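You operate a simulated robot arm through the tools that you are given. There is no shell and no other tool. Be economical: measure what you need, move in short steps, check, and stop when the job is done.

You are at the controls of a simulated two-armed robot. One attempt, no reset.

## Task
Take the lid off the ink pot on the top of the front wall-side table and lay it down there.
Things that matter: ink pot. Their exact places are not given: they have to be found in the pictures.

The check looks at the end state, three seconds after you hand in, the way a careful person would. Anything else that was tipped, shoved, dropped, spilled or broken makes it a failure. A push-on lid holds only when it is set on centred and level and pressed home; a screw cap is set on level and turned clockwise until tight.

## Robot
Two 6-joint arms with three-finger grippers on one trunk, on a base that drives. Base frame: it is fixed to the floor where the robot stands at the start and does not move with it; the origin is under the middle of the robot, x ahead of it, y to its left, z up. Readings come in mm, degrees, newtons and seconds.
The left shoulder is at the start at [21, 170, 1433], the right one opposite. With the tool pointing down near the work surface each hand reaches from about 280 to 560 mm from the robot's upright axis, wherever it stands, measured 20 degrees to its own side. Places, roughly: ink pot [-500, -1750, 750]. Payload 2.2 kg a hand.
The TCP of each hand is the grasp point between the finger pads, 25 mm short of the fingertips. In the tool frame z runs along the fingers and y along their closing line. Largest opening 104 mm; the body of the gripper starts 74 mm behind the TCP.
Orientation is told as [roll, pitch, yaw] about the base's x, y, z axes, in that order, counted from this pose: with the fingers straight down and closing along the base's y, the tool's x points along the base's -x, its y along +y and its z along -z.

## Interface
- The arms move only by the tool play_rows. It takes "left_commands", "right_commands" or both (then of equal length, played together; a hand with none holds still); each is a list of rows, each a list of 7 numbers: the finger opening in mm, from 0 to 104, then the shift along the tool's x, y, z in units of 300 mm (1.0 is 300 mm), then the turn, a rotation vector about the tool's x, y, z in units of 60 degrees (1.0 is 60 degrees). In form: [[fingers, x, y, z, ax, ay, az], ...]. A call has 1 to 10 rows; each row is the pose to reach, as a shift and turn from the pose commanded when the call began, along the tool's axes at that moment. A call with a number of a shift or a turn outside -1 to 1 is refused whole. A row lasts 0.2 s, in which the tool goes at most 50 mm and 8.6 degrees; a call with a longer step from one row to the next is refused whole, and so is a gripper value outside its range. A pose out of reach is approached as far as the arm can. The call stops where the force on the tool passes 40 N (or 10 N more than at its start, if that is more) or the arm is blocked; 0.2 s more then pass. Each finger halts on what it meets, pressing with about 35 N; the grip force reading is that of the motor and also rises with nothing between the fingers. The clock runs only during rows and for 0.2 s after the last one: add rows that repeat a pose to give the fingers time. It gives the time, the measured TCP pose, the force on the tool (base axes), the opening and the grip force at its end, in the units of the frame above (readings bear some noise), with the torque about the TCP (base axes, N m) and any sound that the robot's microphone picked up, and new pictures: "views" is both (left out), scene, wrist or none (wrist: the cameras of the hands that moved).
- Cameras (640 x 400 px; columns grow to the right, rows downward): "scene" is now at [156.6, 8.7, 1322.2]; the picture's right is [0.11, -0.99, 0.00], its down [-0.60, -0.06, -0.79] and it looks along [0.79, 0.08, -0.61] (base axes); focal length 255 px, centre (320, 200). "left" rides on the left gripper at [82, -3, -104] in its tool frame; the picture's right is [0.04, 1.00, 0.00], its down [-0.75, 0.03, -0.66] and it looks along [-0.66, 0.03, 0.75] (tool axes); focal length 256 px, centre (320, 200). "right" rides on the right gripper at [82, 3, -104] in its tool frame; the picture's right is [-0.04, 1.00, 0.00], its down [-0.75, -0.03, -0.66] and it looks along [-0.66, -0.03, 0.75] (tool axes); focal length 256 px, centre (320, 200).
- lift_body(by): slides the trunk up (or, below 0, down) by that many mm; the arms and the scene camera ride with it, the base frame stays. It gives what a move gives, with no picture.
- steer(legs): drives the robot by 1 to 6 legs, each [ahead, left, turn to the left] in mm, mm and degrees, along the robot's own axes; the way and the turn of a leg run together, so that a leg with both is an arc; at most 1500 mm and 180 degrees a leg. The arms and the cameras ride along, it lands a little off, and it stops where it bumps. It gives what a move gives, and a new picture of the scene camera.
- aim_head(pan, tilt): turns the head with the scene camera to pan (to the left, within 60 degrees either way) and tilt (down, from -29 to 69), counted from straight ahead of the robot. It gives what a move gives, and a new picture of the scene camera.
- measure_at(camera, pixels): for up to 12 pixels [column, row] of the newest picture of that camera ("zoom" is the newest enlarged one), the place [x, y, z] in the base frame of the surface seen there, good to about 2 mm. It takes no simulated time.
- close_up(camera, box): a new picture of the part [left, top, right, bottom] of that camera's present view, enlarged. It takes no simulated time.
- hand_in(): hands the job in; it is judged then, once.

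Work in short steps. Measure before you move; look again where a grasp or a placing could have gone wrong, and mend it. You have 90 turns and 274 pictures in all, those below and enlarged ones among them. Open the grippers and draw the arms clear of the work before you hand the job in, unless the task says otherwise; then end with one line.

The tools are called after "Call:" as a command line: name --argument value ..., lists and objects as JSON in quotes. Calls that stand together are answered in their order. play_rows: Moves the arms, as the interface text tells. Its arguments: {"type":"object","properties":{"left_commands":{"type":"array","items":{"type":"array","items":{"type":"number"}}},"right_commands":{"type":"array","items":{"type":"array","items":{"type":"number"}}},"views":{"type":"string","enum":["both","scene","wrist","none"]}},"required":[]} The other tools are called the same way: lift_body (by) slides the trunk up or down; steer (legs) drives the base; aim_head (pan, tilt) turns the head that bears the scene camera; measure_at (camera, pixels) gives the place of the surface under pixels of a picture; close_up (camera, box) takes an enlarged picture of a part of a camera's view; hand_in () hands the job in.

At the start:

```text
time: 0.0
left_eef_pos: [496.2, 170.3, 1032.9]
left_tcp_rot: [0.1, -0.1, 0.0]
left_force: [0.6, 0.3, 0.8]
left_torque: [0.04, -0.01, -0.04]
left_grip_width: 103.9
left_gripper_force: 0.1
right_eef_pos: [412.9, -190.8, 985.4]
right_tcp_rot: [0.0, 0.0, 0.0]
right_force: [-0.2, -0.6, -0.1]
right_torque: [0.01, 0.02, 0.0]
right_grip_width: 104.0
right_gripper_force: 0.1
trunk travel left (down, up): [-625.0, 117.0]
robot x, y, heading: [1.8, 4.8, 0.2]
head pan, tilt: [6.1, 37.4]
```

scene: 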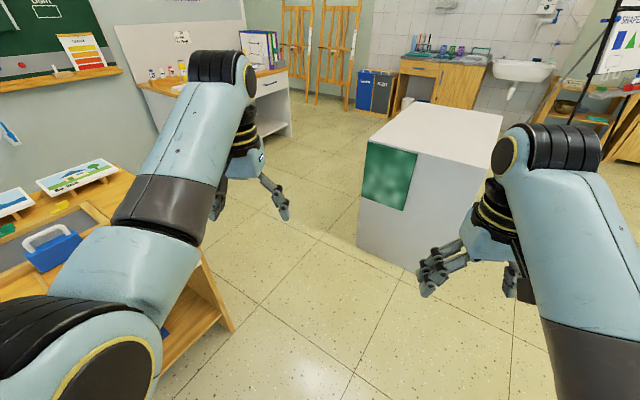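
right: 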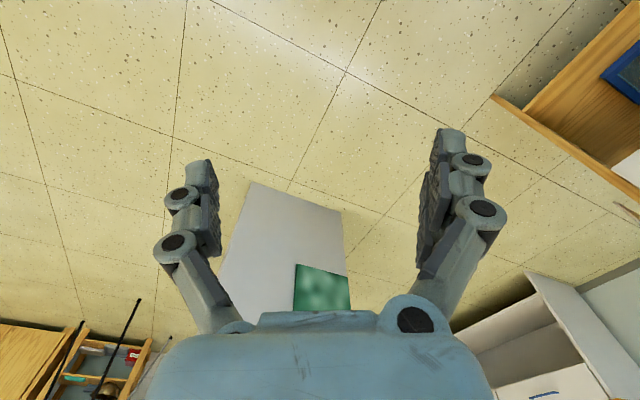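
left: 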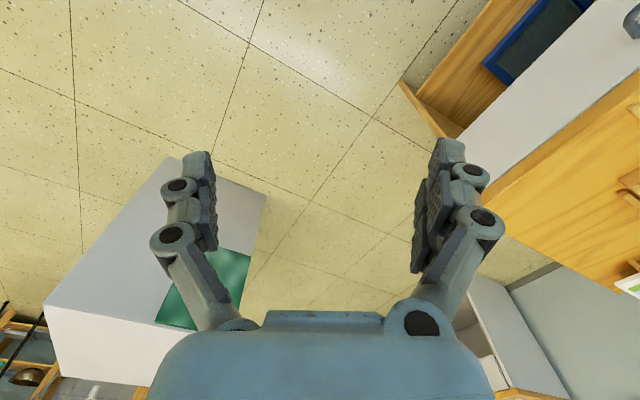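

The pot should be behind and to the right of me. I'll pan the head right first to check that the way is clear.

Call:
aim_head --pan -60 --tilt 35

```text
time: 1.4
left_eef_pos: [495.3, 169.9, 1034.7]
left_tcp_rot: [0.0, 0.0, 0.1]
left_force: [0.4, 0.8, 0.5]
left_torque: [0.0, 0.02, 0.0]
left_grip_width: 104.1
left_gripper_force: 0.0
right_eef_pos: [411.6, -189.9, 986.3]
right_tcp_rot: [0.0, 0.0, 0.1]
right_force: [0.5, -0.5, -0.5]
right_torque: [-0.02, 0.01, -0.01]
right_grip_width: 103.8
right_gripper_force: 0.1
trunk travel left (down, up): [-625.0, 117.0]
robot x, y, heading: [3.9, -0.5, -0.3]
head pan, tilt: [-60.0, 35.0]
```

scene: 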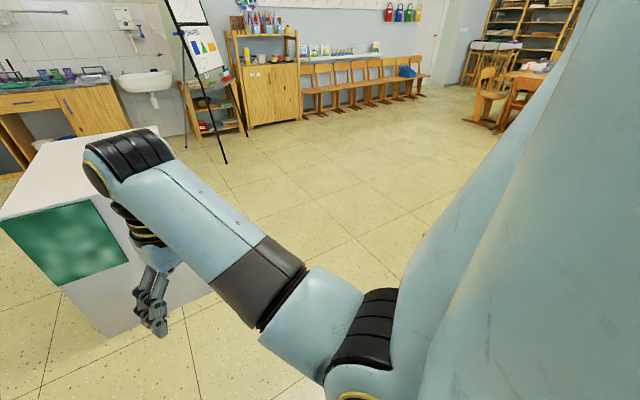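

The floor to the right is open. I'll turn right in place by 100 degrees.

Call:
steer --legs '[[0, 0, -100]]'

Call:
aim_head --pan 0 --tilt 30

```text
time: 6.0
left_eef_pos: [65.3, -519.9, 1032.9]
left_tcp_rot: [0.0, 0.0, -101.6]
left_force: [-0.3, -0.6, 0.5]
left_torque: [0.01, -0.01, 0.01]
left_grip_width: 104.0
left_gripper_force: 0.1
right_eef_pos: [-269.2, -365.2, 985.9]
right_tcp_rot: [0.1, 0.0, -101.6]
right_force: [-0.1, 0.0, -0.3]
right_torque: [0.02, 0.0, -0.03]
right_grip_width: 104.1
right_gripper_force: 0.0
trunk travel left (down, up): [-625.0, 117.0]
robot x, y, heading: [2.6, 1.4, -101.6]
head pan, tilt: [-60.0, 35.0]
```

scene: 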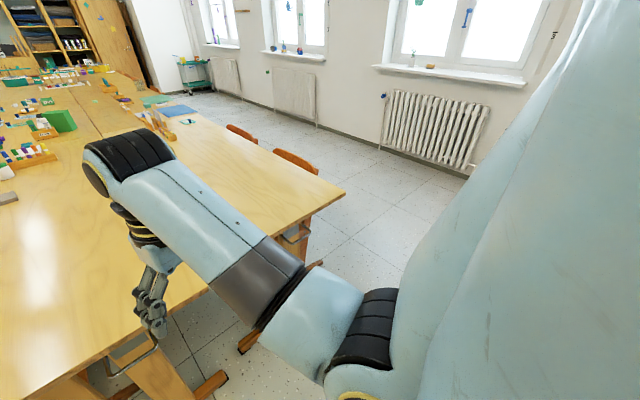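

```text
time: 7.3
left_eef_pos: [66.5, -520.0, 1033.8]
left_tcp_rot: [0.0, 0.0, -101.6]
left_force: [-0.2, 0.1, -0.4]
left_torque: [0.0, -0.01, 0.03]
left_grip_width: 104.1
left_gripper_force: 0.1
right_eef_pos: [-269.3, -365.3, 985.7]
right_tcp_rot: [0.0, 0.1, -101.6]
right_force: [-0.1, -1.0, 0.0]
right_torque: [0.02, -0.01, -0.01]
right_grip_width: 104.0
right_gripper_force: 0.1
trunk travel left (down, up): [-625.0, 117.0]
robot x, y, heading: [-0.9, 2.1, -101.7]
head pan, tilt: [0.0, 30.0]
```

scene: 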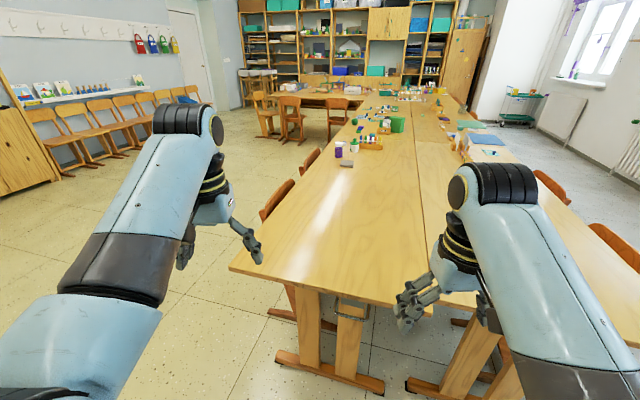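

Two long table rows are ahead. I'll zoom in on the objects around (380..500, 110..170) and measure the table.

Call:
close_up --camera "scene" --box '[320, 80, 540, 217]'

Call:
measure_at --camera "scene" --pixels '[[345, 163], [370, 140], [395, 125], [465, 145], [485, 140], [420, 170], [280, 270], [440, 180], [500, 170]]'

```text
2.91 times, centred on (430, 148) of scene
```

zoom: 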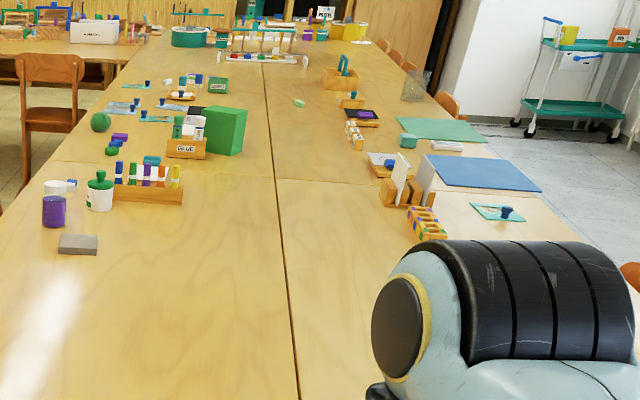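

```text
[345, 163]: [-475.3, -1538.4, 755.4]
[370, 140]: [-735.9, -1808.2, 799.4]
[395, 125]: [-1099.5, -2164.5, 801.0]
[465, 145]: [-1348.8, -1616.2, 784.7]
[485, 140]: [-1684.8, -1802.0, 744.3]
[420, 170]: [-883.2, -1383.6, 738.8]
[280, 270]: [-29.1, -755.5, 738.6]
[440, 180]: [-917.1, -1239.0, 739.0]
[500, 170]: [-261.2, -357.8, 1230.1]
```

The likely pot is the purple jar near zoom (54,208). I'll zoom in on it and measure the jars, the table edges and the chairs.

Call:
close_up --camera "scene" --box '[325, 125, 405, 175]'

Call:
measure_at --camera "scene" --pixels '[[339, 152], [339, 144], [345, 143], [355, 148], [354, 140], [231, 266], [309, 185], [342, 140], [278, 200], [310, 158], [425, 303], [418, 160], [285, 187], [320, 151]]'

```text
8.00 times, centred on (365, 150) of scene
```

zoom: 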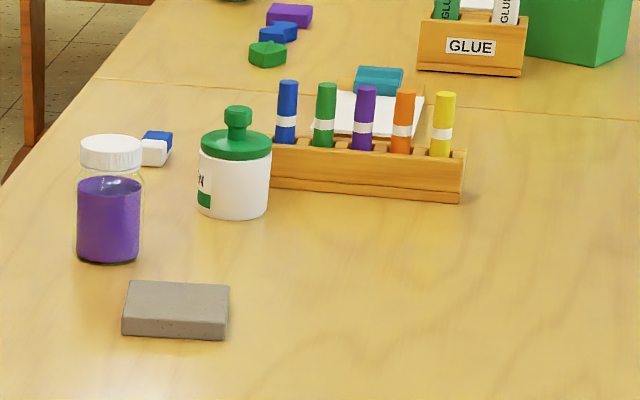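

```text
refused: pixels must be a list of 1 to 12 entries
```

There are two candidates: the purple jar with a white cap, and the white pot with a green knobbed lid and a label. I need to get closer to tell, so I'll measure the geometry.

Call:
measure_at --camera "scene" --pixels '[[339, 152], [339, 144], [355, 148], [354, 143], [231, 266], [309, 185], [336, 147], [278, 200], [310, 158], [416, 160], [285, 187], [354, 157]]'

```text
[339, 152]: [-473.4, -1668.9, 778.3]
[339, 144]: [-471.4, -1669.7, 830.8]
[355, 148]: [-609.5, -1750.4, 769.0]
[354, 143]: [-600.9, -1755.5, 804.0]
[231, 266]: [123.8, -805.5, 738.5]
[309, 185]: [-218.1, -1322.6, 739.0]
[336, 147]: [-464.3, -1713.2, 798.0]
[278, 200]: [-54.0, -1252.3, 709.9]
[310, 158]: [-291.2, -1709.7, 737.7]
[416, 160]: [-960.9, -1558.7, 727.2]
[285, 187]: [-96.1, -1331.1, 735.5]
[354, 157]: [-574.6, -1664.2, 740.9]
```

The tables run roughly along heading -123° and chairs stand along the near side. I'll pan left to see the aisle I need to enter.

Call:
aim_head --pan 45 --tilt 35

Call:
measure_at --camera "scene" --pixels '[[320, 200], [100, 200], [500, 200], [100, 100], [320, 100], [500, 100]]'

```text
time: 8.5
left_eef_pos: [66.0, -519.1, 1033.0]
left_tcp_rot: [0.1, 0.1, -101.8]
left_force: [-1.1, -0.1, -0.3]
left_torque: [-0.03, 0.01, 0.01]
left_grip_width: 104.1
left_gripper_force: 0.0
right_eef_pos: [-269.0, -365.6, 985.5]
right_tcp_rot: [0.0, 0.1, -101.6]
right_force: [0.0, -0.2, 0.3]
right_torque: [-0.03, -0.02, 0.02]
right_grip_width: 104.1
right_gripper_force: 0.1
trunk travel left (down, up): [-625.0, 117.0]
robot x, y, heading: [-2.1, -4.6, -101.6]
head pan, tilt: [45.0, 35.0]
```

scene: 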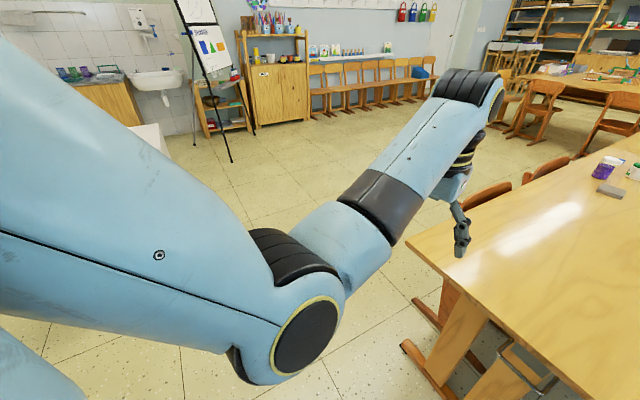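

```text
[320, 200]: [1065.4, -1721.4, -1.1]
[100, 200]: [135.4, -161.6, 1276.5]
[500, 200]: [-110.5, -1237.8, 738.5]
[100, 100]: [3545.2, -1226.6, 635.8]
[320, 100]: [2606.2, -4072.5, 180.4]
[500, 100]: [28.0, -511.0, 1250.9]
```

The aisle to the left is clear. I'll align with the table rows, go around the corner and drive into the aisle.

Call:
steer --legs '[[0, 0, -22], [250, 900, 0], [1000, 300, 0]]'

Call:
aim_head --pan -50 --tilt 35

```text
time: 19.5
left_eef_pos: [195.7, -2220.0, 1032.5]
left_tcp_rot: [-0.1, 0.1, -123.2]
left_force: [-0.8, -0.7, 0.6]
left_torque: [0.0, 0.0, 0.01]
left_grip_width: 104.0
left_gripper_force: 0.0
right_eef_pos: [-60.4, -1952.6, 985.4]
right_tcp_rot: [0.0, 0.0, -123.1]
right_force: [-0.5, -0.1, 0.4]
right_torque: [0.03, 0.01, -0.01]
right_grip_width: 103.8
right_gripper_force: 0.1
trunk travel left (down, up): [-625.0, 117.0]
robot x, y, heading: [326.2, -1711.2, -123.2]
head pan, tilt: [45.0, 35.0]
```

scene: 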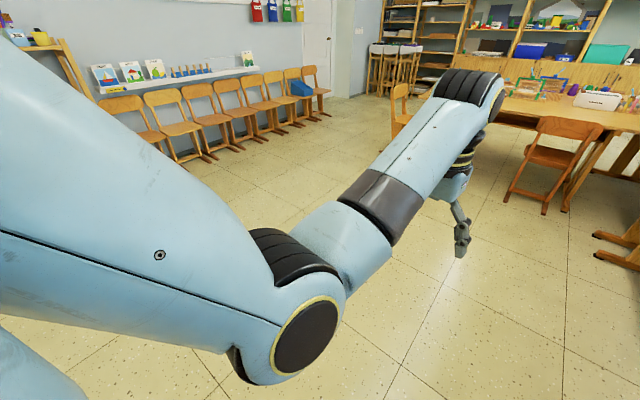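

```text
time: 21.2
left_eef_pos: [195.1, -2219.4, 1032.6]
left_tcp_rot: [0.0, 0.1, -123.2]
left_force: [0.1, 0.9, 0.3]
left_torque: [0.0, -0.02, -0.01]
left_grip_width: 104.2
left_gripper_force: 0.0
right_eef_pos: [-60.5, -1952.1, 985.8]
right_tcp_rot: [0.0, -0.1, -123.1]
right_force: [0.6, -0.2, 0.2]
right_torque: [0.0, 0.0, 0.03]
right_grip_width: 103.9
right_gripper_force: 0.2
trunk travel left (down, up): [-625.0, 117.0]
robot x, y, heading: [322.3, -1711.8, -123.2]
head pan, tilt: [-50.0, 35.0]
```

scene: 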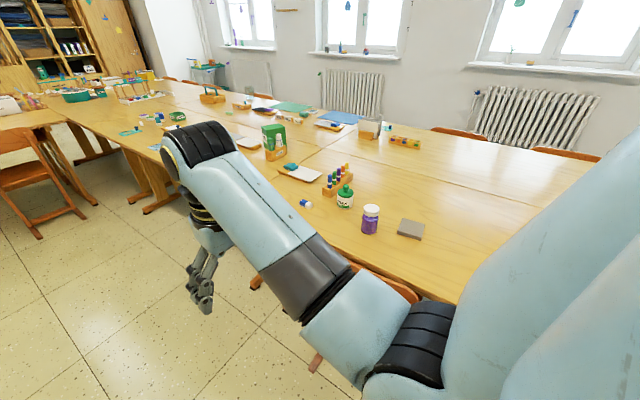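

Call:
close_up --camera "scene" --box '[300, 160, 460, 260]'

Call:
measure_at --camera "scene" --pixels '[[371, 228], [371, 208], [346, 201], [345, 187], [300, 228], [330, 248], [406, 295], [257, 283], [235, 240], [405, 287], [318, 362]]'

```text
4.00 times, centred on (380, 210) of scene
```

zoom: 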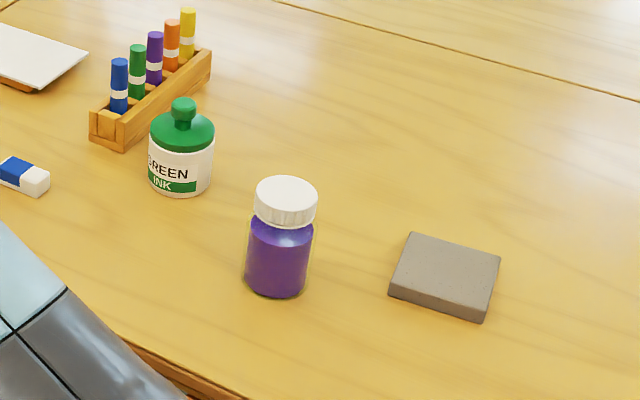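

```text
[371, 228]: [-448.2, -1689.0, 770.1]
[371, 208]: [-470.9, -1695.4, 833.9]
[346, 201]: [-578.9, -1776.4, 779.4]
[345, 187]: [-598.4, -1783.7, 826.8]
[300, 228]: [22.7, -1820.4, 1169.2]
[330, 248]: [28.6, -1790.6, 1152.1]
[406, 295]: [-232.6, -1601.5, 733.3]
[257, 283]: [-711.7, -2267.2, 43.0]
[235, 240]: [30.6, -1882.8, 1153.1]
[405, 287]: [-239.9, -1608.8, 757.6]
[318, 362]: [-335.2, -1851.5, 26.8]
```

The white pot reads "GREEN INK" and has a green knobbed lid, centred near [-600,-1784] with the knob top at about z 827. I'll turn right to face the table and check the chairs.

Call:
steer --legs '[[0, 0, -88]]'

Call:
aim_head --pan 0 --tilt 45

```text
time: 25.4
left_eef_pos: [-186.6, -1596.4, 1032.6]
left_tcp_rot: [0.1, 0.0, 148.5]
left_force: [-0.3, 0.7, 0.7]
left_torque: [0.02, 0.02, 0.0]
left_grip_width: 104.2
left_gripper_force: 0.0
right_eef_pos: [72.7, -1334.0, 986.1]
right_tcp_rot: [0.0, 0.0, 148.5]
right_force: [-0.1, 0.3, -0.3]
right_torque: [0.0, -0.02, -0.03]
right_grip_width: 104.1
right_gripper_force: 0.1
trunk travel left (down, up): [-625.0, 117.0]
robot x, y, heading: [323.7, -1711.9, 148.6]
head pan, tilt: [-50.0, 35.0]
```

scene: 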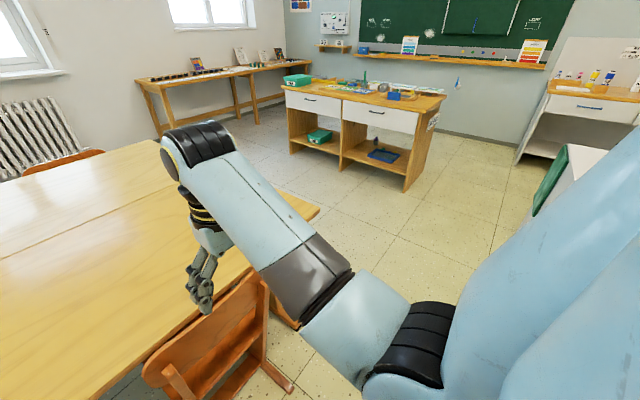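

```text
time: 26.6
left_eef_pos: [-187.1, -1597.1, 1035.0]
left_tcp_rot: [0.0, 0.0, 148.5]
left_force: [0.2, -0.4, -1.1]
left_torque: [0.02, -0.01, 0.02]
left_grip_width: 103.8
left_gripper_force: 0.1
right_eef_pos: [71.2, -1332.9, 985.5]
right_tcp_rot: [-0.1, -0.1, 148.5]
right_force: [-0.7, -0.1, 0.0]
right_torque: [0.01, -0.02, -0.02]
right_grip_width: 103.8
right_gripper_force: 0.1
trunk travel left (down, up): [-625.0, 117.0]
robot x, y, heading: [322.3, -1709.3, 148.4]
head pan, tilt: [0.0, 45.0]
```

scene: 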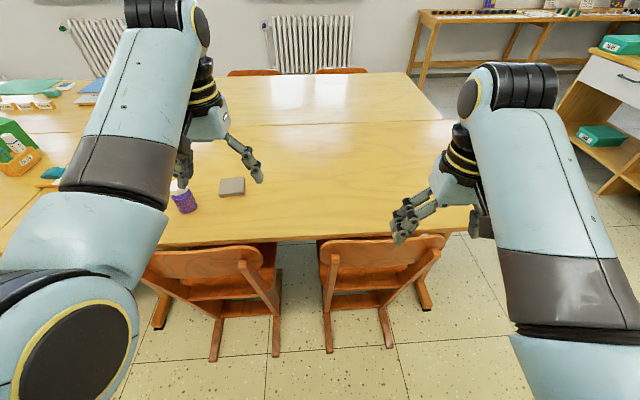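

The two chairs stand at columns 145–280 and 320–440, and the pot is hidden behind the left arm. I'll measure the table edge and the chair extents.

Call:
measure_at --camera "scene" --pixels '[[300, 238], [210, 243], [465, 228], [147, 268], [160, 250], [265, 262], [212, 358], [276, 355], [390, 340], [156, 325]]'

Call:
steer --legs '[[0, 400, 0]]'

```text
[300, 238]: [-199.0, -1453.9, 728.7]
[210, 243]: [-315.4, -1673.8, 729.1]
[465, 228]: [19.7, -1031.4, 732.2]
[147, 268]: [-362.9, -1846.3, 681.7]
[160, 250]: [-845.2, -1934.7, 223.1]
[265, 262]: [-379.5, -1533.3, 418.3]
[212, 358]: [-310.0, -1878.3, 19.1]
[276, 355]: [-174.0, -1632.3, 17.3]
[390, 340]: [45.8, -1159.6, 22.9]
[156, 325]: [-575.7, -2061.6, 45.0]
```

```text
time: 29.1
left_eef_pos: [-397.5, -1939.7, 1033.6]
left_tcp_rot: [-0.1, 0.1, 148.4]
left_force: [0.3, 0.3, -0.2]
left_torque: [-0.03, -0.01, -0.02]
left_grip_width: 104.1
left_gripper_force: 0.1
right_eef_pos: [-138.3, -1676.3, 986.7]
right_tcp_rot: [0.0, 0.0, 148.5]
right_force: [0.1, -0.2, -0.2]
right_torque: [-0.01, 0.0, 0.01]
right_grip_width: 104.1
right_gripper_force: 0.1
trunk travel left (down, up): [-625.0, 117.0]
robot x, y, heading: [118.2, -2051.9, 148.4]
head pan, tilt: [0.0, 45.0]
```

scene: 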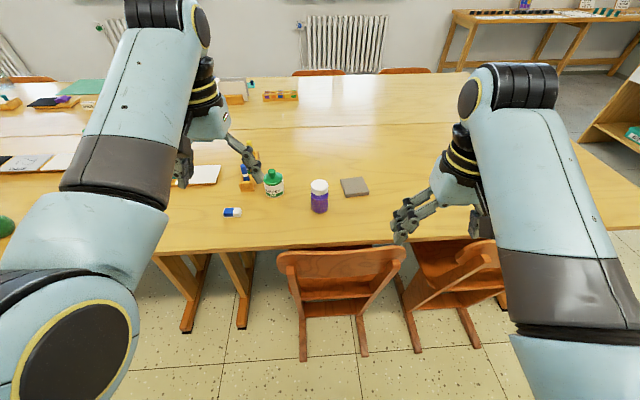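

Table edge direction is about -117.3°. In edge coordinates the pot is about 205 mm in from the edge, and chair 2 ends just short of it along the edge. I'll shift left into the gap past the chair so the right hand can reach, then look down.

Call:
steer --legs '[[0, 290, 4]]'

Call:
aim_head --pan -15 --tilt 62

```text
time: 31.1
left_eef_pos: [-547.7, -2231.9, 1032.7]
left_tcp_rot: [0.0, 0.0, 152.6]
left_force: [0.5, -0.9, 0.5]
left_torque: [0.01, -0.04, 0.0]
left_grip_width: 103.9
left_gripper_force: 0.1
right_eef_pos: [-308.6, -1949.9, 984.8]
right_tcp_rot: [-0.1, 0.0, 152.7]
right_force: [0.1, -1.1, -0.2]
right_torque: [-0.01, -0.01, 0.02]
right_grip_width: 103.8
right_gripper_force: 0.1
trunk travel left (down, up): [-625.0, 117.0]
robot x, y, heading: [-29.8, -2307.3, 152.7]
head pan, tilt: [0.0, 45.0]
```

scene: 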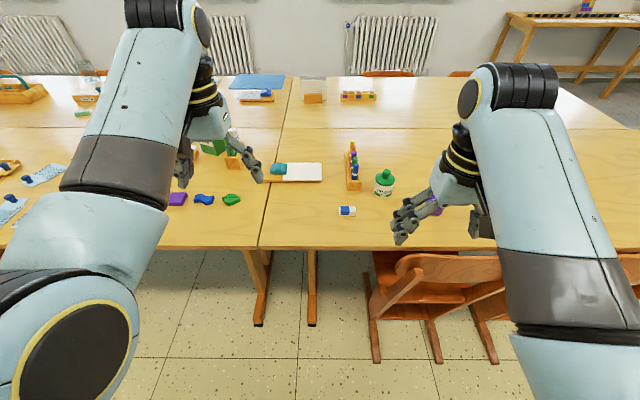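

```text
time: 31.9
left_eef_pos: [-549.5, -2231.2, 1032.9]
left_tcp_rot: [-0.1, 0.0, 152.7]
left_force: [-0.9, 0.2, -0.3]
left_torque: [0.02, 0.01, 0.01]
left_grip_width: 104.1
left_gripper_force: 0.1
right_eef_pos: [-308.2, -1948.9, 985.7]
right_tcp_rot: [0.0, 0.0, 152.6]
right_force: [-0.4, -0.5, 0.2]
right_torque: [0.02, 0.02, -0.02]
right_grip_width: 103.8
right_gripper_force: 0.0
trunk travel left (down, up): [-625.0, 117.0]
robot x, y, heading: [-29.3, -2306.1, 152.5]
head pan, tilt: [-15.0, 62.0]
```

scene: 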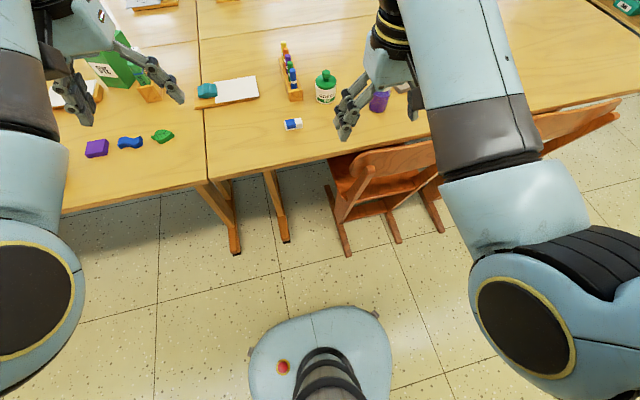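

The base is visible at (320,350). I'll measure its front edge, the chair legs and the table edge.

Call:
measure_at --camera "scene" --pixels '[[320, 308], [252, 350], [388, 345], [345, 255], [330, 190], [397, 242], [235, 252], [288, 240], [310, 168], [326, 72], [327, 90], [338, 225]]'

Call:
close_up --camera "scene" --box '[280, 50, 400, 125]'

```text
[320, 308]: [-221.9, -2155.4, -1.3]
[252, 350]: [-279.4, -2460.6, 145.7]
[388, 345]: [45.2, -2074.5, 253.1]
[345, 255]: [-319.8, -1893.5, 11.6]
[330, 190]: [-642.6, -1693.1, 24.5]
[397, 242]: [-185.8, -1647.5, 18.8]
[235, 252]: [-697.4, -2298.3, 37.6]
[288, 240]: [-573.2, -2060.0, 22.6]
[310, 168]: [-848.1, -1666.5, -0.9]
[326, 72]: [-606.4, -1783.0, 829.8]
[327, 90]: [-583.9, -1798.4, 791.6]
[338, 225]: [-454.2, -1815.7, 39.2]
```

```text
5.33 times, centred on (340, 88) of scene
```

zoom: 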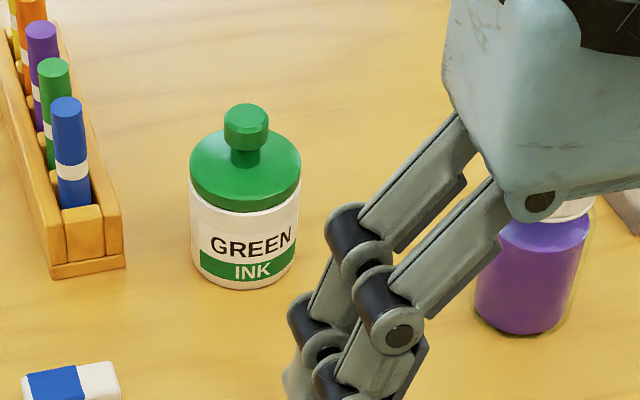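

The base needs about 300 mm of clearance, and the chair leg is at [-320,-1893]. I'll go ahead 200 mm and slightly left, then lower the trunk by 100 mm for more reach. The fingertips stay above 850.

Call:
steer --legs '[[200, 20, 0]]'

Call:
lift_body --by -100

Call:
play_rows --right_commands '[[104, 0, 0, 0, 0, 0, 0]]'

```text
time: 33.5
left_eef_pos: [-736.3, -2158.1, 1032.7]
left_tcp_rot: [0.0, 0.1, 152.7]
left_force: [-0.4, 0.3, -0.2]
left_torque: [0.02, -0.04, 0.0]
left_grip_width: 103.9
left_gripper_force: 0.0
right_eef_pos: [-497.3, -1876.2, 985.8]
right_tcp_rot: [0.0, 0.2, 152.8]
right_force: [-0.2, 0.8, -0.3]
right_torque: [0.0, -0.01, 0.01]
right_grip_width: 103.9
right_gripper_force: 0.0
trunk travel left (down, up): [-625.0, 117.0]
robot x, y, heading: [-217.9, -2234.1, 152.8]
head pan, tilt: [-15.0, 62.0]
```

scene: 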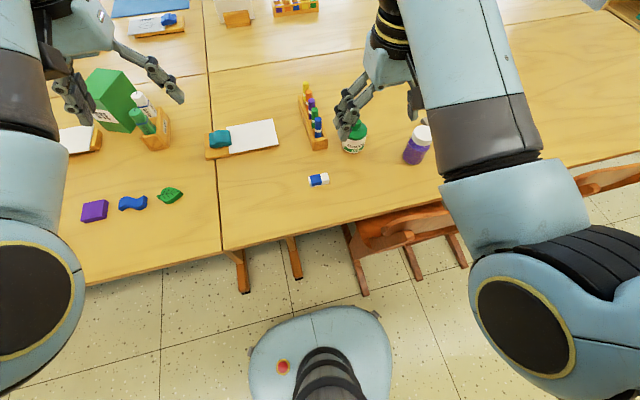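

```text
time: 34.8
left_eef_pos: [-734.7, -2158.4, 933.8]
left_tcp_rot: [0.0, 0.0, 152.7]
left_force: [-0.6, -0.1, 0.2]
left_torque: [0.03, 0.05, -0.01]
left_grip_width: 104.0
left_gripper_force: 0.1
right_eef_pos: [-495.9, -1876.9, 885.6]
right_tcp_rot: [0.0, -0.1, 152.8]
right_force: [-0.2, 0.7, 0.6]
right_torque: [0.02, 0.0, 0.0]
right_grip_width: 103.9
right_gripper_force: 0.0
trunk travel left (down, up): [-525.0, 217.0]
robot x, y, heading: [-217.1, -2234.6, 152.8]
head pan, tilt: [-15.0, 62.0]
```

```text
time: 35.2
left_eef_pos: [-734.9, -2159.2, 932.8]
left_tcp_rot: [0.0, 0.0, 152.8]
left_force: [-0.4, 0.1, -0.8]
left_torque: [0.03, 0.01, 0.01]
left_grip_width: 104.0
left_gripper_force: 0.0
right_eef_pos: [-495.8, -1876.1, 886.0]
right_tcp_rot: [0.1, 0.1, 152.8]
right_force: [-0.4, 0.7, 1.2]
right_torque: [0.02, 0.03, -0.02]
right_grip_width: 104.0
right_gripper_force: 0.1
trunk travel left (down, up): [-525.0, 217.0]
robot x, y, heading: [-217.0, -2234.1, 152.5]
head pan, tilt: [-15.0, 62.0]
```

scene: 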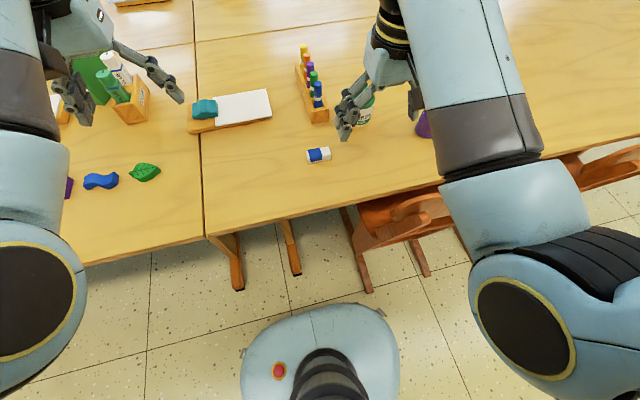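
right: 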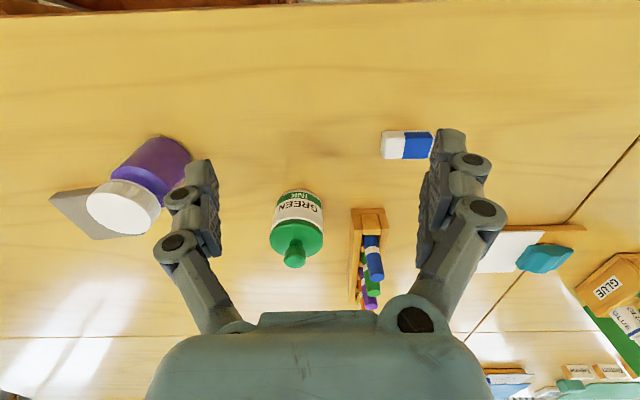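

The right wrist camera shows the pot with its knob at (294,258). I'll measure the knob and lid for the grasp.

Call:
close_up --camera "right" --box '[240, 170, 368, 290]'

Call:
measure_at --camera "right" --pixels '[[294, 250], [284, 250], [304, 250], [294, 262], [272, 238], [322, 238], [296, 230], [297, 215], [120, 205], [360, 240], [380, 260], [297, 188]]'

```text
3.33 times, centred on (304, 230) of right
```

zoom: 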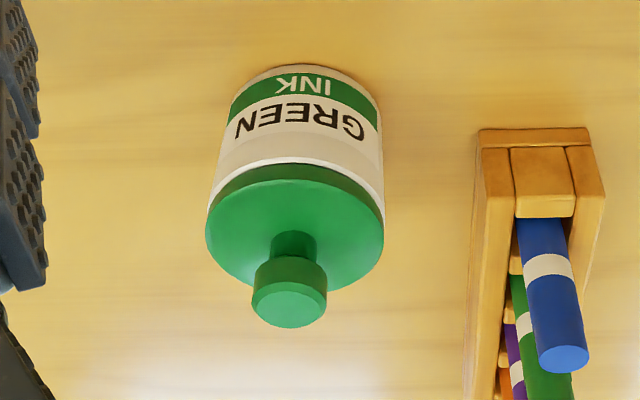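

```text
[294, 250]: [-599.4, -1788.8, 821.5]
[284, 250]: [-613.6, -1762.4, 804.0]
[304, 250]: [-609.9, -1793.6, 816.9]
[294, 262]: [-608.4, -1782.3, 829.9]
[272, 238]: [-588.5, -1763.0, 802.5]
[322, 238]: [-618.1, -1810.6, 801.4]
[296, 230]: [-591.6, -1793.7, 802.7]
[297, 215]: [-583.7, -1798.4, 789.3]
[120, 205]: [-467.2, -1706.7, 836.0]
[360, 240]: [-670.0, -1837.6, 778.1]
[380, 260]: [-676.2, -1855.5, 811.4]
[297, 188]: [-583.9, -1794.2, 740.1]
```

I'll refine the measurement using the zoomed picture.

Call:
measure_at --camera "zoom" --pixels '[[290, 305], [258, 303], [322, 303], [290, 322], [290, 284], [290, 268], [292, 245], [254, 285], [326, 285], [208, 230], [383, 230], [294, 165]]'

```text
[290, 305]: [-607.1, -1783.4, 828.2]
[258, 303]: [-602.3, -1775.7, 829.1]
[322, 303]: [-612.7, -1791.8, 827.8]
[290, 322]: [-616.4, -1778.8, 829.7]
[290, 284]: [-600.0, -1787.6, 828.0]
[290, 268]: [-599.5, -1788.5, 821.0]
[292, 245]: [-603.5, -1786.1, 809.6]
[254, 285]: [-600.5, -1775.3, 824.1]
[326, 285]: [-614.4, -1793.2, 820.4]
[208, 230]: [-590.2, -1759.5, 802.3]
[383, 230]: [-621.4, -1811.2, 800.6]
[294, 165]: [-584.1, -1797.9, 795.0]
```

The knob centre is [-607.5,-1783.5], about 20 mm wide, from z 812 to 829, with the lid top at about 803. I'll move the right hand above it at z 870 with the fingers at 44 mm.

Call:
play_rows --right_commands '[[104, -0.12, -0.026, 0.013, 0, 0, 0], [80, -0.24, -0.052, 0.026, 0, 0, 0], [60, -0.36, -0.08, 0.04, 0, 0, 0], [44, -0.472, -0.105, 0.053, 0, 0, 0], [44, -0.472, -0.105, 0.053, 0, 0, 0], [44, -0.472, -0.105, 0.053, 0, 0, 0]]'

```text
time: 36.6
left_eef_pos: [-734.7, -2158.7, 932.3]
left_tcp_rot: [0.0, 0.0, 152.7]
left_force: [-0.9, 0.7, 0.1]
left_torque: [-0.03, 0.02, 0.03]
left_grip_width: 103.9
left_gripper_force: 0.0
right_eef_pos: [-607.4, -1781.3, 869.1]
right_tcp_rot: [0.0, 0.0, 152.8]
right_force: [0.2, 0.4, 0.0]
right_torque: [-0.02, 0.03, 0.03]
right_grip_width: 43.9
right_gripper_force: 0.1
trunk travel left (down, up): [-525.0, 217.0]
robot x, y, heading: [-216.2, -2232.3, 152.7]
head pan, tilt: [-15.0, 62.0]
```

scene: 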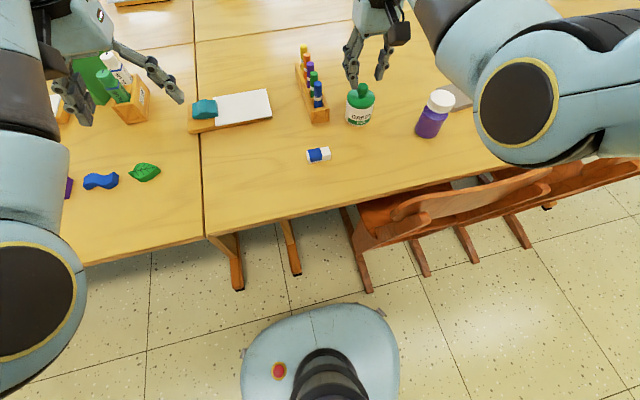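
right: 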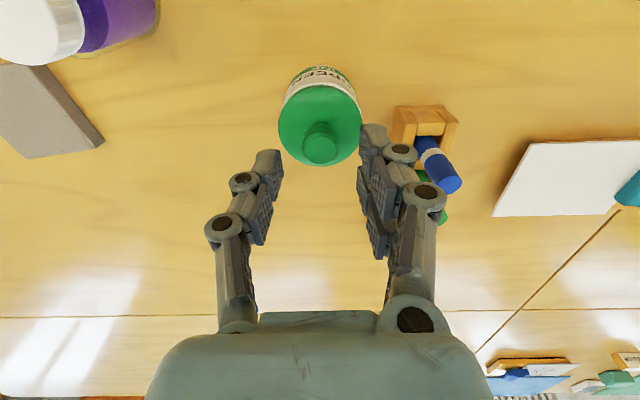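

The knob at (320,150) looks centred between the fingers. I'll check its position again from this view.

Call:
measure_at --camera "right" --pixels '[[320, 152], [306, 152], [334, 152], [320, 165], [320, 141], [270, 165], [372, 135], [282, 120], [360, 120]]'

```text
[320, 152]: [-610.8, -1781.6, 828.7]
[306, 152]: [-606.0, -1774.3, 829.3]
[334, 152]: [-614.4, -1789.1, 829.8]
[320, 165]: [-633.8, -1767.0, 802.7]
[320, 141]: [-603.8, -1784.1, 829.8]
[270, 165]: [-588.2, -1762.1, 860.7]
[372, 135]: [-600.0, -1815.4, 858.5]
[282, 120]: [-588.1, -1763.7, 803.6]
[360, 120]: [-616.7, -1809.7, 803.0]
```

The TCP is aligned within 2 mm. I'll descend 38 mm so the fingertips sit just above the lid flange, then close.

Call:
play_rows --right_commands '[[44, 0, 0.004, 0.06, 0, 0, 0], [44, 0, 0.004, 0.127, 0, 0, 0], [44, 0, 0.004, 0.127, 0, 0, 0], [5, 0, 0.004, 0.127, 0, 0, 0], [5, 0, 0.004, 0.127, 0, 0, 0], [5, 0, 0.004, 0.127, 0, 0, 0], [5, 0, 0.004, 0.127, 0, 0, 0]]'

```text
time: 38.2
left_eef_pos: [-735.1, -2158.3, 933.1]
left_tcp_rot: [0.0, 0.0, 152.7]
left_force: [0.0, -0.4, 0.7]
left_torque: [-0.01, 0.01, 0.0]
left_grip_width: 104.2
left_gripper_force: 0.0
right_eef_pos: [-608.2, -1784.9, 831.1]
right_tcp_rot: [0.0, 0.0, 152.7]
right_force: [-0.2, -0.6, -0.2]
right_torque: [-0.03, 0.0, 0.0]
right_grip_width: 17.1
right_gripper_force: 34.9
trunk travel left (down, up): [-525.0, 217.0]
robot x, y, heading: [-216.8, -2236.8, 153.0]
head pan, tilt: [-15.0, 62.0]
heard: snap
```

scene: 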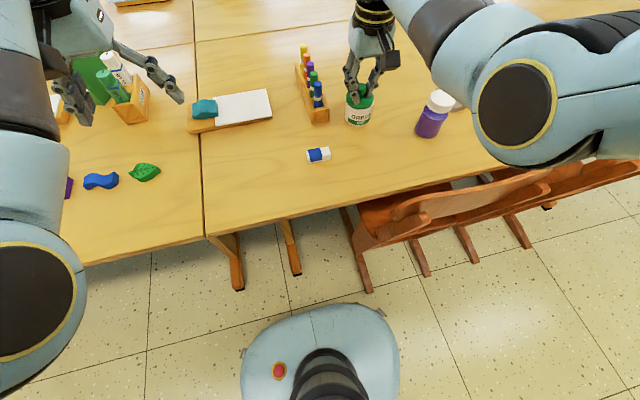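
right: 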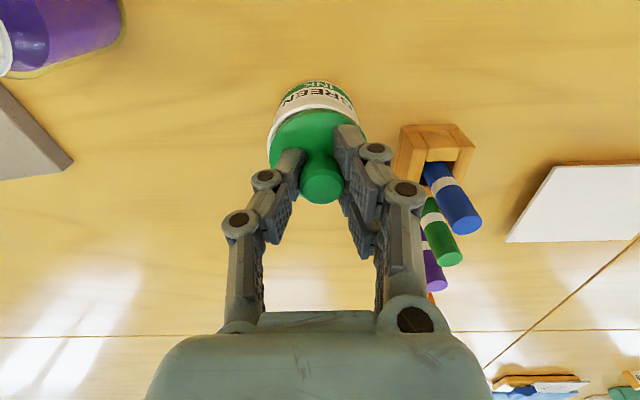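

The knob is gripped at 17 mm and I heard a snap. I'll lift slowly in small steps and check the pot.

Call:
play_rows --right_commands '[[5, 0, 0, -0.01, 0, 0, 0], [5, 0, 0, -0.02, 0, 0, 0], [5, 0, 0, -0.03, 0, 0, 0], [5, 0, 0, -0.03, 0, 0, 0]]' --views "wrist"

Call:
close_up --camera "scene" --box '[310, 50, 430, 140]'

```text
time: 39.2
left_eef_pos: [-735.9, -2159.5, 933.0]
left_tcp_rot: [-0.1, -0.1, 152.6]
left_force: [0.7, -0.1, 0.3]
left_torque: [0.03, 0.0, 0.0]
left_grip_width: 104.1
left_gripper_force: 0.0
right_eef_pos: [-607.3, -1783.8, 839.3]
right_tcp_rot: [0.0, 0.1, 152.9]
right_force: [-0.3, -0.3, -0.5]
right_torque: [-0.01, -0.01, 0.0]
right_grip_width: 17.0
right_gripper_force: 35.0
trunk travel left (down, up): [-525.0, 217.0]
robot x, y, heading: [-211.7, -2237.2, 152.8]
head pan, tilt: [-15.0, 62.0]
```

right: 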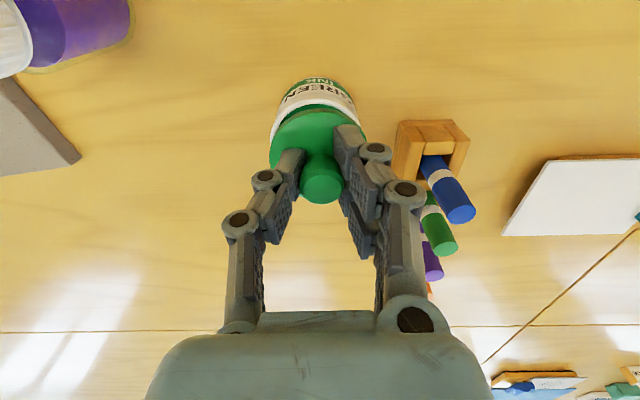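

```text
4.44 times, centred on (370, 95) of scene
```

zoom: 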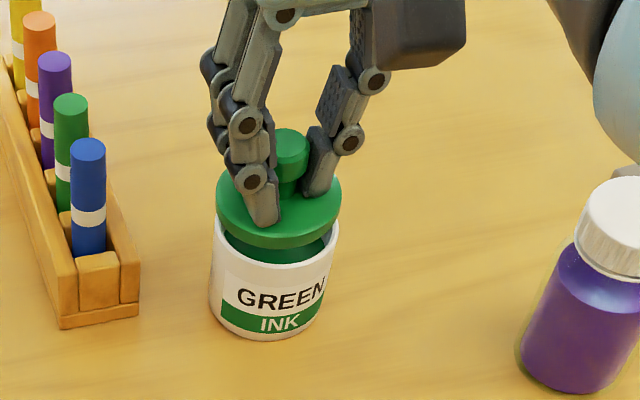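

The lid is lifting cleanly. I'll raise it another 50 mm straight up and measure a free spot on the near side, around scene pixel (375,160).

Call:
play_rows --right_commands '[[5, 0, 0, -0.04, 0, 0, 0], [5, 0, 0, -0.08, 0, 0, 0], [5, 0, 0, -0.12, 0, 0, 0], [5, 0, 0, -0.17, 0, 0, 0], [5, 0, 0, -0.17, 0, 0, 0]]'

Call:
measure_at --camera "scene" --pixels '[[375, 160], [318, 155], [330, 150], [390, 150], [360, 190], [418, 130], [360, 125], [345, 170]]'

Call:
close_up --camera "scene" --box '[310, 20, 430, 140]'

```text
time: 40.4
left_eef_pos: [-735.8, -2159.2, 932.7]
left_tcp_rot: [0.0, 0.0, 152.7]
left_force: [0.3, -1.7, -0.7]
left_torque: [-0.01, 0.01, 0.01]
left_grip_width: 103.9
left_gripper_force: 0.1
right_eef_pos: [-608.3, -1785.2, 893.3]
right_tcp_rot: [0.1, 0.0, 152.8]
right_force: [-0.2, 0.2, 0.3]
right_torque: [-0.02, 0.0, -0.01]
right_grip_width: 16.8
right_gripper_force: 35.2
trunk travel left (down, up): [-525.0, 217.0]
robot x, y, heading: [-215.3, -2233.3, 152.7]
head pan, tilt: [-15.0, 62.0]
```

scene: 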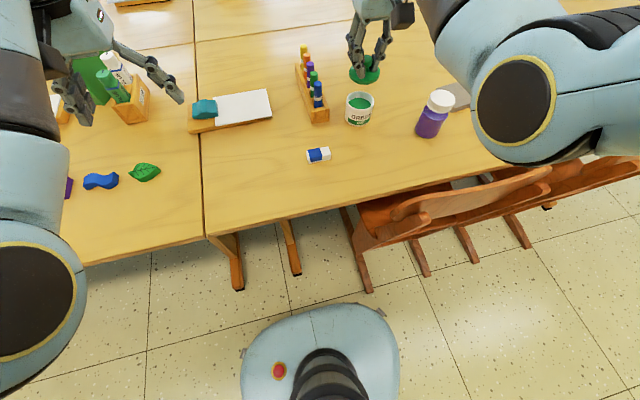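
right: 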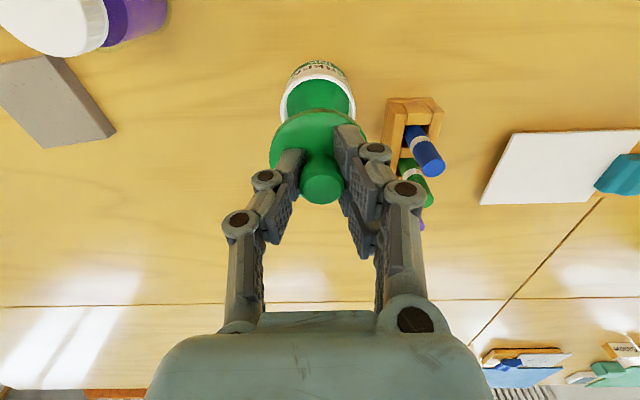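

```text
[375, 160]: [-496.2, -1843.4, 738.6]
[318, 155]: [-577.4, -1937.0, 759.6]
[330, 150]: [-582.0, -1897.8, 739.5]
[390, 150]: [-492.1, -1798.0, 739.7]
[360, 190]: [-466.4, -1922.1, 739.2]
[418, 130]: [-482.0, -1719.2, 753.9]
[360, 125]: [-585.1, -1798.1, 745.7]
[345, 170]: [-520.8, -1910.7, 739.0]
```

```text
3.33 times, centred on (370, 80) of scene
```

zoom: 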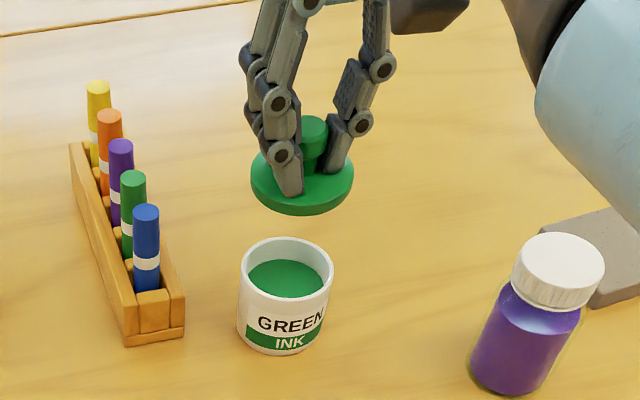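

The lid is free and the pot is upright. I'll carry the lid to a clear spot near [-515,-1860] and lower to z 800.

Call:
play_rows --right_commands '[[5, 0.1, 0.02, 0, 0, 0, 0], [5, 0.2, 0.04, 0, 0, 0, 0], [5, 0.3, 0.06, 0, 0, 0, 0], [5, 0.39, 0.08, 0, 0, 0, 0], [5, 0.39, 0.08, 0.1, 0, 0, 0], [5, 0.39, 0.08, 0.2, 0, 0, 0], [5, 0.39, 0.08, 0.27, 0, 0, 0], [5, 0.39, 0.08, 0.31, 0, 0, 0], [5, 0.39, 0.08, 0.31, 0, 0, 0]]'

Call:
close_up --camera "scene" --box '[310, 70, 430, 190]'

```text
time: 42.4
left_eef_pos: [-735.0, -2157.8, 934.0]
left_tcp_rot: [-0.1, 0.0, 152.8]
left_force: [-0.6, -0.3, -0.4]
left_torque: [-0.02, 0.0, 0.0]
left_grip_width: 104.0
left_gripper_force: 0.0
right_eef_pos: [-515.9, -1859.9, 797.7]
right_tcp_rot: [0.1, 0.1, 152.8]
right_force: [-0.2, -0.9, 0.2]
right_torque: [0.0, 0.02, -0.02]
right_grip_width: 15.8
right_gripper_force: 34.9
trunk travel left (down, up): [-525.0, 217.0]
robot x, y, heading: [-218.7, -2234.8, 153.0]
head pan, tilt: [-15.0, 62.0]
```

scene: 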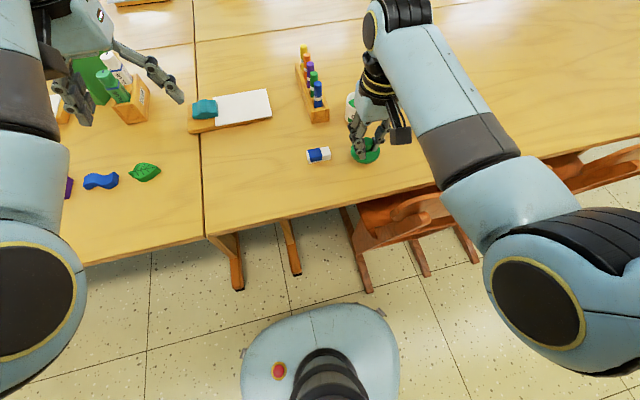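
right: 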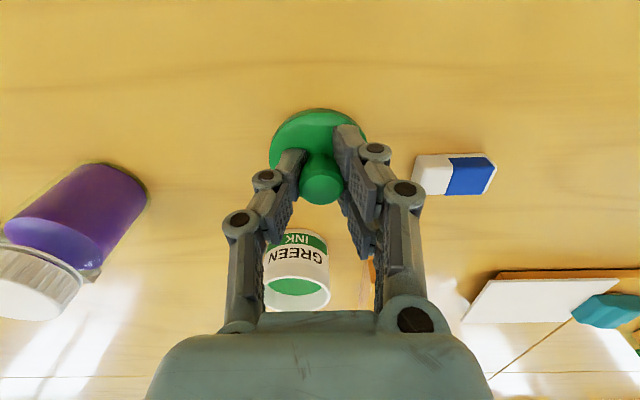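

```text
3.33 times, centred on (370, 130) of scene
```

zoom: 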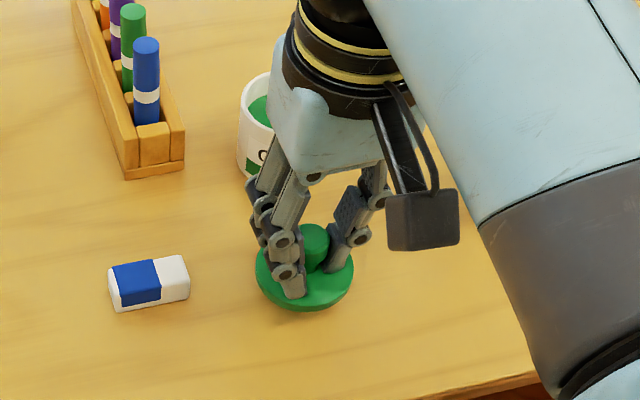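

The lid hovers over the clear spot. I'll lower in small steps and watch the force.

Call:
play_rows --right_commands '[[5, 0, 0, 0.01, 0, 0, 0], [5, 0, 0, 0.02, 0, 0, 0], [5, 0, 0, 0.03, 0, 0, 0]]' --views "none"

Call:
play_rows --right_commands '[[5, 0, 0, 0.007, 0, 0, 0], [5, 0, 0, 0.013, 0, 0, 0]]' --views "wrist"

Call:
close_up --camera "scene" --box '[310, 70, 430, 190]'

```text
time: 43.2
left_eef_pos: [-734.8, -2159.2, 932.3]
left_tcp_rot: [0.0, 0.0, 152.8]
left_force: [0.2, 0.1, -0.4]
left_torque: [0.02, 0.0, -0.03]
left_grip_width: 103.9
left_gripper_force: 0.0
right_eef_pos: [-515.8, -1859.7, 789.8]
right_tcp_rot: [0.1, 0.0, 152.8]
right_force: [-0.5, -0.2, 0.0]
right_torque: [0.01, -0.01, 0.0]
right_grip_width: 15.8
right_gripper_force: 34.7
trunk travel left (down, up): [-525.0, 217.0]
robot x, y, heading: [-217.3, -2237.0, 153.1]
head pan, tilt: [-15.0, 62.0]
```

```text
time: 43.8
left_eef_pos: [-734.8, -2158.1, 932.6]
left_tcp_rot: [0.1, 0.0, 152.8]
left_force: [0.5, -0.2, -1.2]
left_torque: [0.04, -0.01, 0.01]
left_grip_width: 104.1
left_gripper_force: 0.0
right_eef_pos: [-515.8, -1860.7, 785.8]
right_tcp_rot: [0.0, 0.1, 152.9]
right_force: [-0.3, 0.6, -0.6]
right_torque: [0.0, -0.03, -0.01]
right_grip_width: 15.9
right_gripper_force: 35.6
trunk travel left (down, up): [-525.0, 217.0]
robot x, y, heading: [-215.5, -2233.0, 152.7]
head pan, tilt: [-15.0, 62.0]
```

right: 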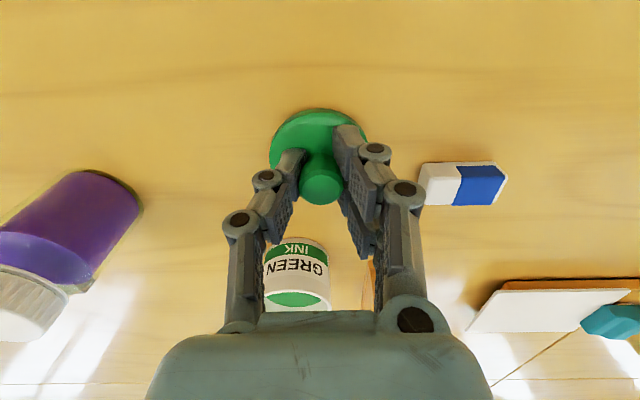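

```text
3.33 times, centred on (370, 130) of scene
```

zoom: 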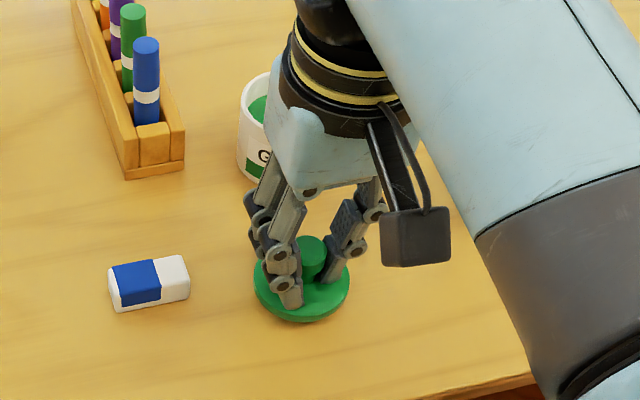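

No contact yet. I'll measure the flange height to see how much gap is left.

Call:
measure_at --camera "zoom" --pixels '[[305, 290], [310, 310], [335, 290], [312, 318], [320, 340]]'

Call:
play_rows --right_commands '[[5, 0, 0, 0.007, 0, 0, 0], [5, 0, 0, 0.013, 0, 0, 0]]' --views "none"

```text
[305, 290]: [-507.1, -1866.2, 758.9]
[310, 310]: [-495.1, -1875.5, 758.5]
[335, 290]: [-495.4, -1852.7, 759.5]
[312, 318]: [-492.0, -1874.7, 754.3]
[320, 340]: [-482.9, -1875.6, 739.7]
```

```text
time: 44.4
left_eef_pos: [-735.8, -2159.0, 932.4]
left_tcp_rot: [0.0, 0.0, 152.8]
left_force: [-0.3, 0.0, 0.3]
left_torque: [-0.01, 0.01, -0.01]
left_grip_width: 104.1
left_gripper_force: 0.1
right_eef_pos: [-514.5, -1860.5, 782.0]
right_tcp_rot: [0.0, 0.0, 152.7]
right_force: [-0.6, -0.4, -0.2]
right_torque: [-0.02, 0.0, 0.0]
right_grip_width: 16.0
right_gripper_force: 35.1
trunk travel left (down, up): [-525.0, 217.0]
robot x, y, heading: [-215.1, -2235.4, 153.0]
head pan, tilt: [-15.0, 62.0]
```

The flange bottom is now at about 749 and a plug hangs below it. I'll continue down 2 mm at a time.

Call:
play_rows --right_commands '[[5, 0, 0, 0.007, 0, 0, 0]]' --views "none"

Call:
play_rows --right_commands '[[5, 0, 0, 0.007, 0, 0, 0]]' --views "none"

```text
time: 44.8
left_eef_pos: [-736.7, -2157.0, 932.7]
left_tcp_rot: [-0.1, 0.1, 152.7]
left_force: [0.7, 0.3, -0.1]
left_torque: [0.01, 0.01, 0.02]
left_grip_width: 103.8
left_gripper_force: 0.0
right_eef_pos: [-516.4, -1859.4, 779.5]
right_tcp_rot: [0.0, 0.0, 152.8]
right_force: [-0.4, 0.1, -0.1]
right_torque: [0.0, 0.0, 0.0]
right_grip_width: 15.9
right_gripper_force: 34.9
trunk travel left (down, up): [-525.0, 217.0]
robot x, y, heading: [-216.0, -2235.1, 152.8]
head pan, tilt: [-15.0, 62.0]
```

```text
time: 45.2
left_eef_pos: [-734.8, -2159.1, 933.4]
left_tcp_rot: [-0.1, 0.1, 152.7]
left_force: [0.2, -0.1, -0.1]
left_torque: [-0.01, -0.04, -0.02]
left_grip_width: 104.1
left_gripper_force: 0.0
right_eef_pos: [-515.3, -1858.8, 777.6]
right_tcp_rot: [-0.1, 0.1, 152.8]
right_force: [0.7, -0.9, -0.5]
right_torque: [0.0, -0.04, -0.03]
right_grip_width: 15.9
right_gripper_force: 35.4
trunk travel left (down, up): [-525.0, 217.0]
robot x, y, heading: [-212.9, -2238.0, 152.9]
head pan, tilt: [-15.0, 62.0]
```

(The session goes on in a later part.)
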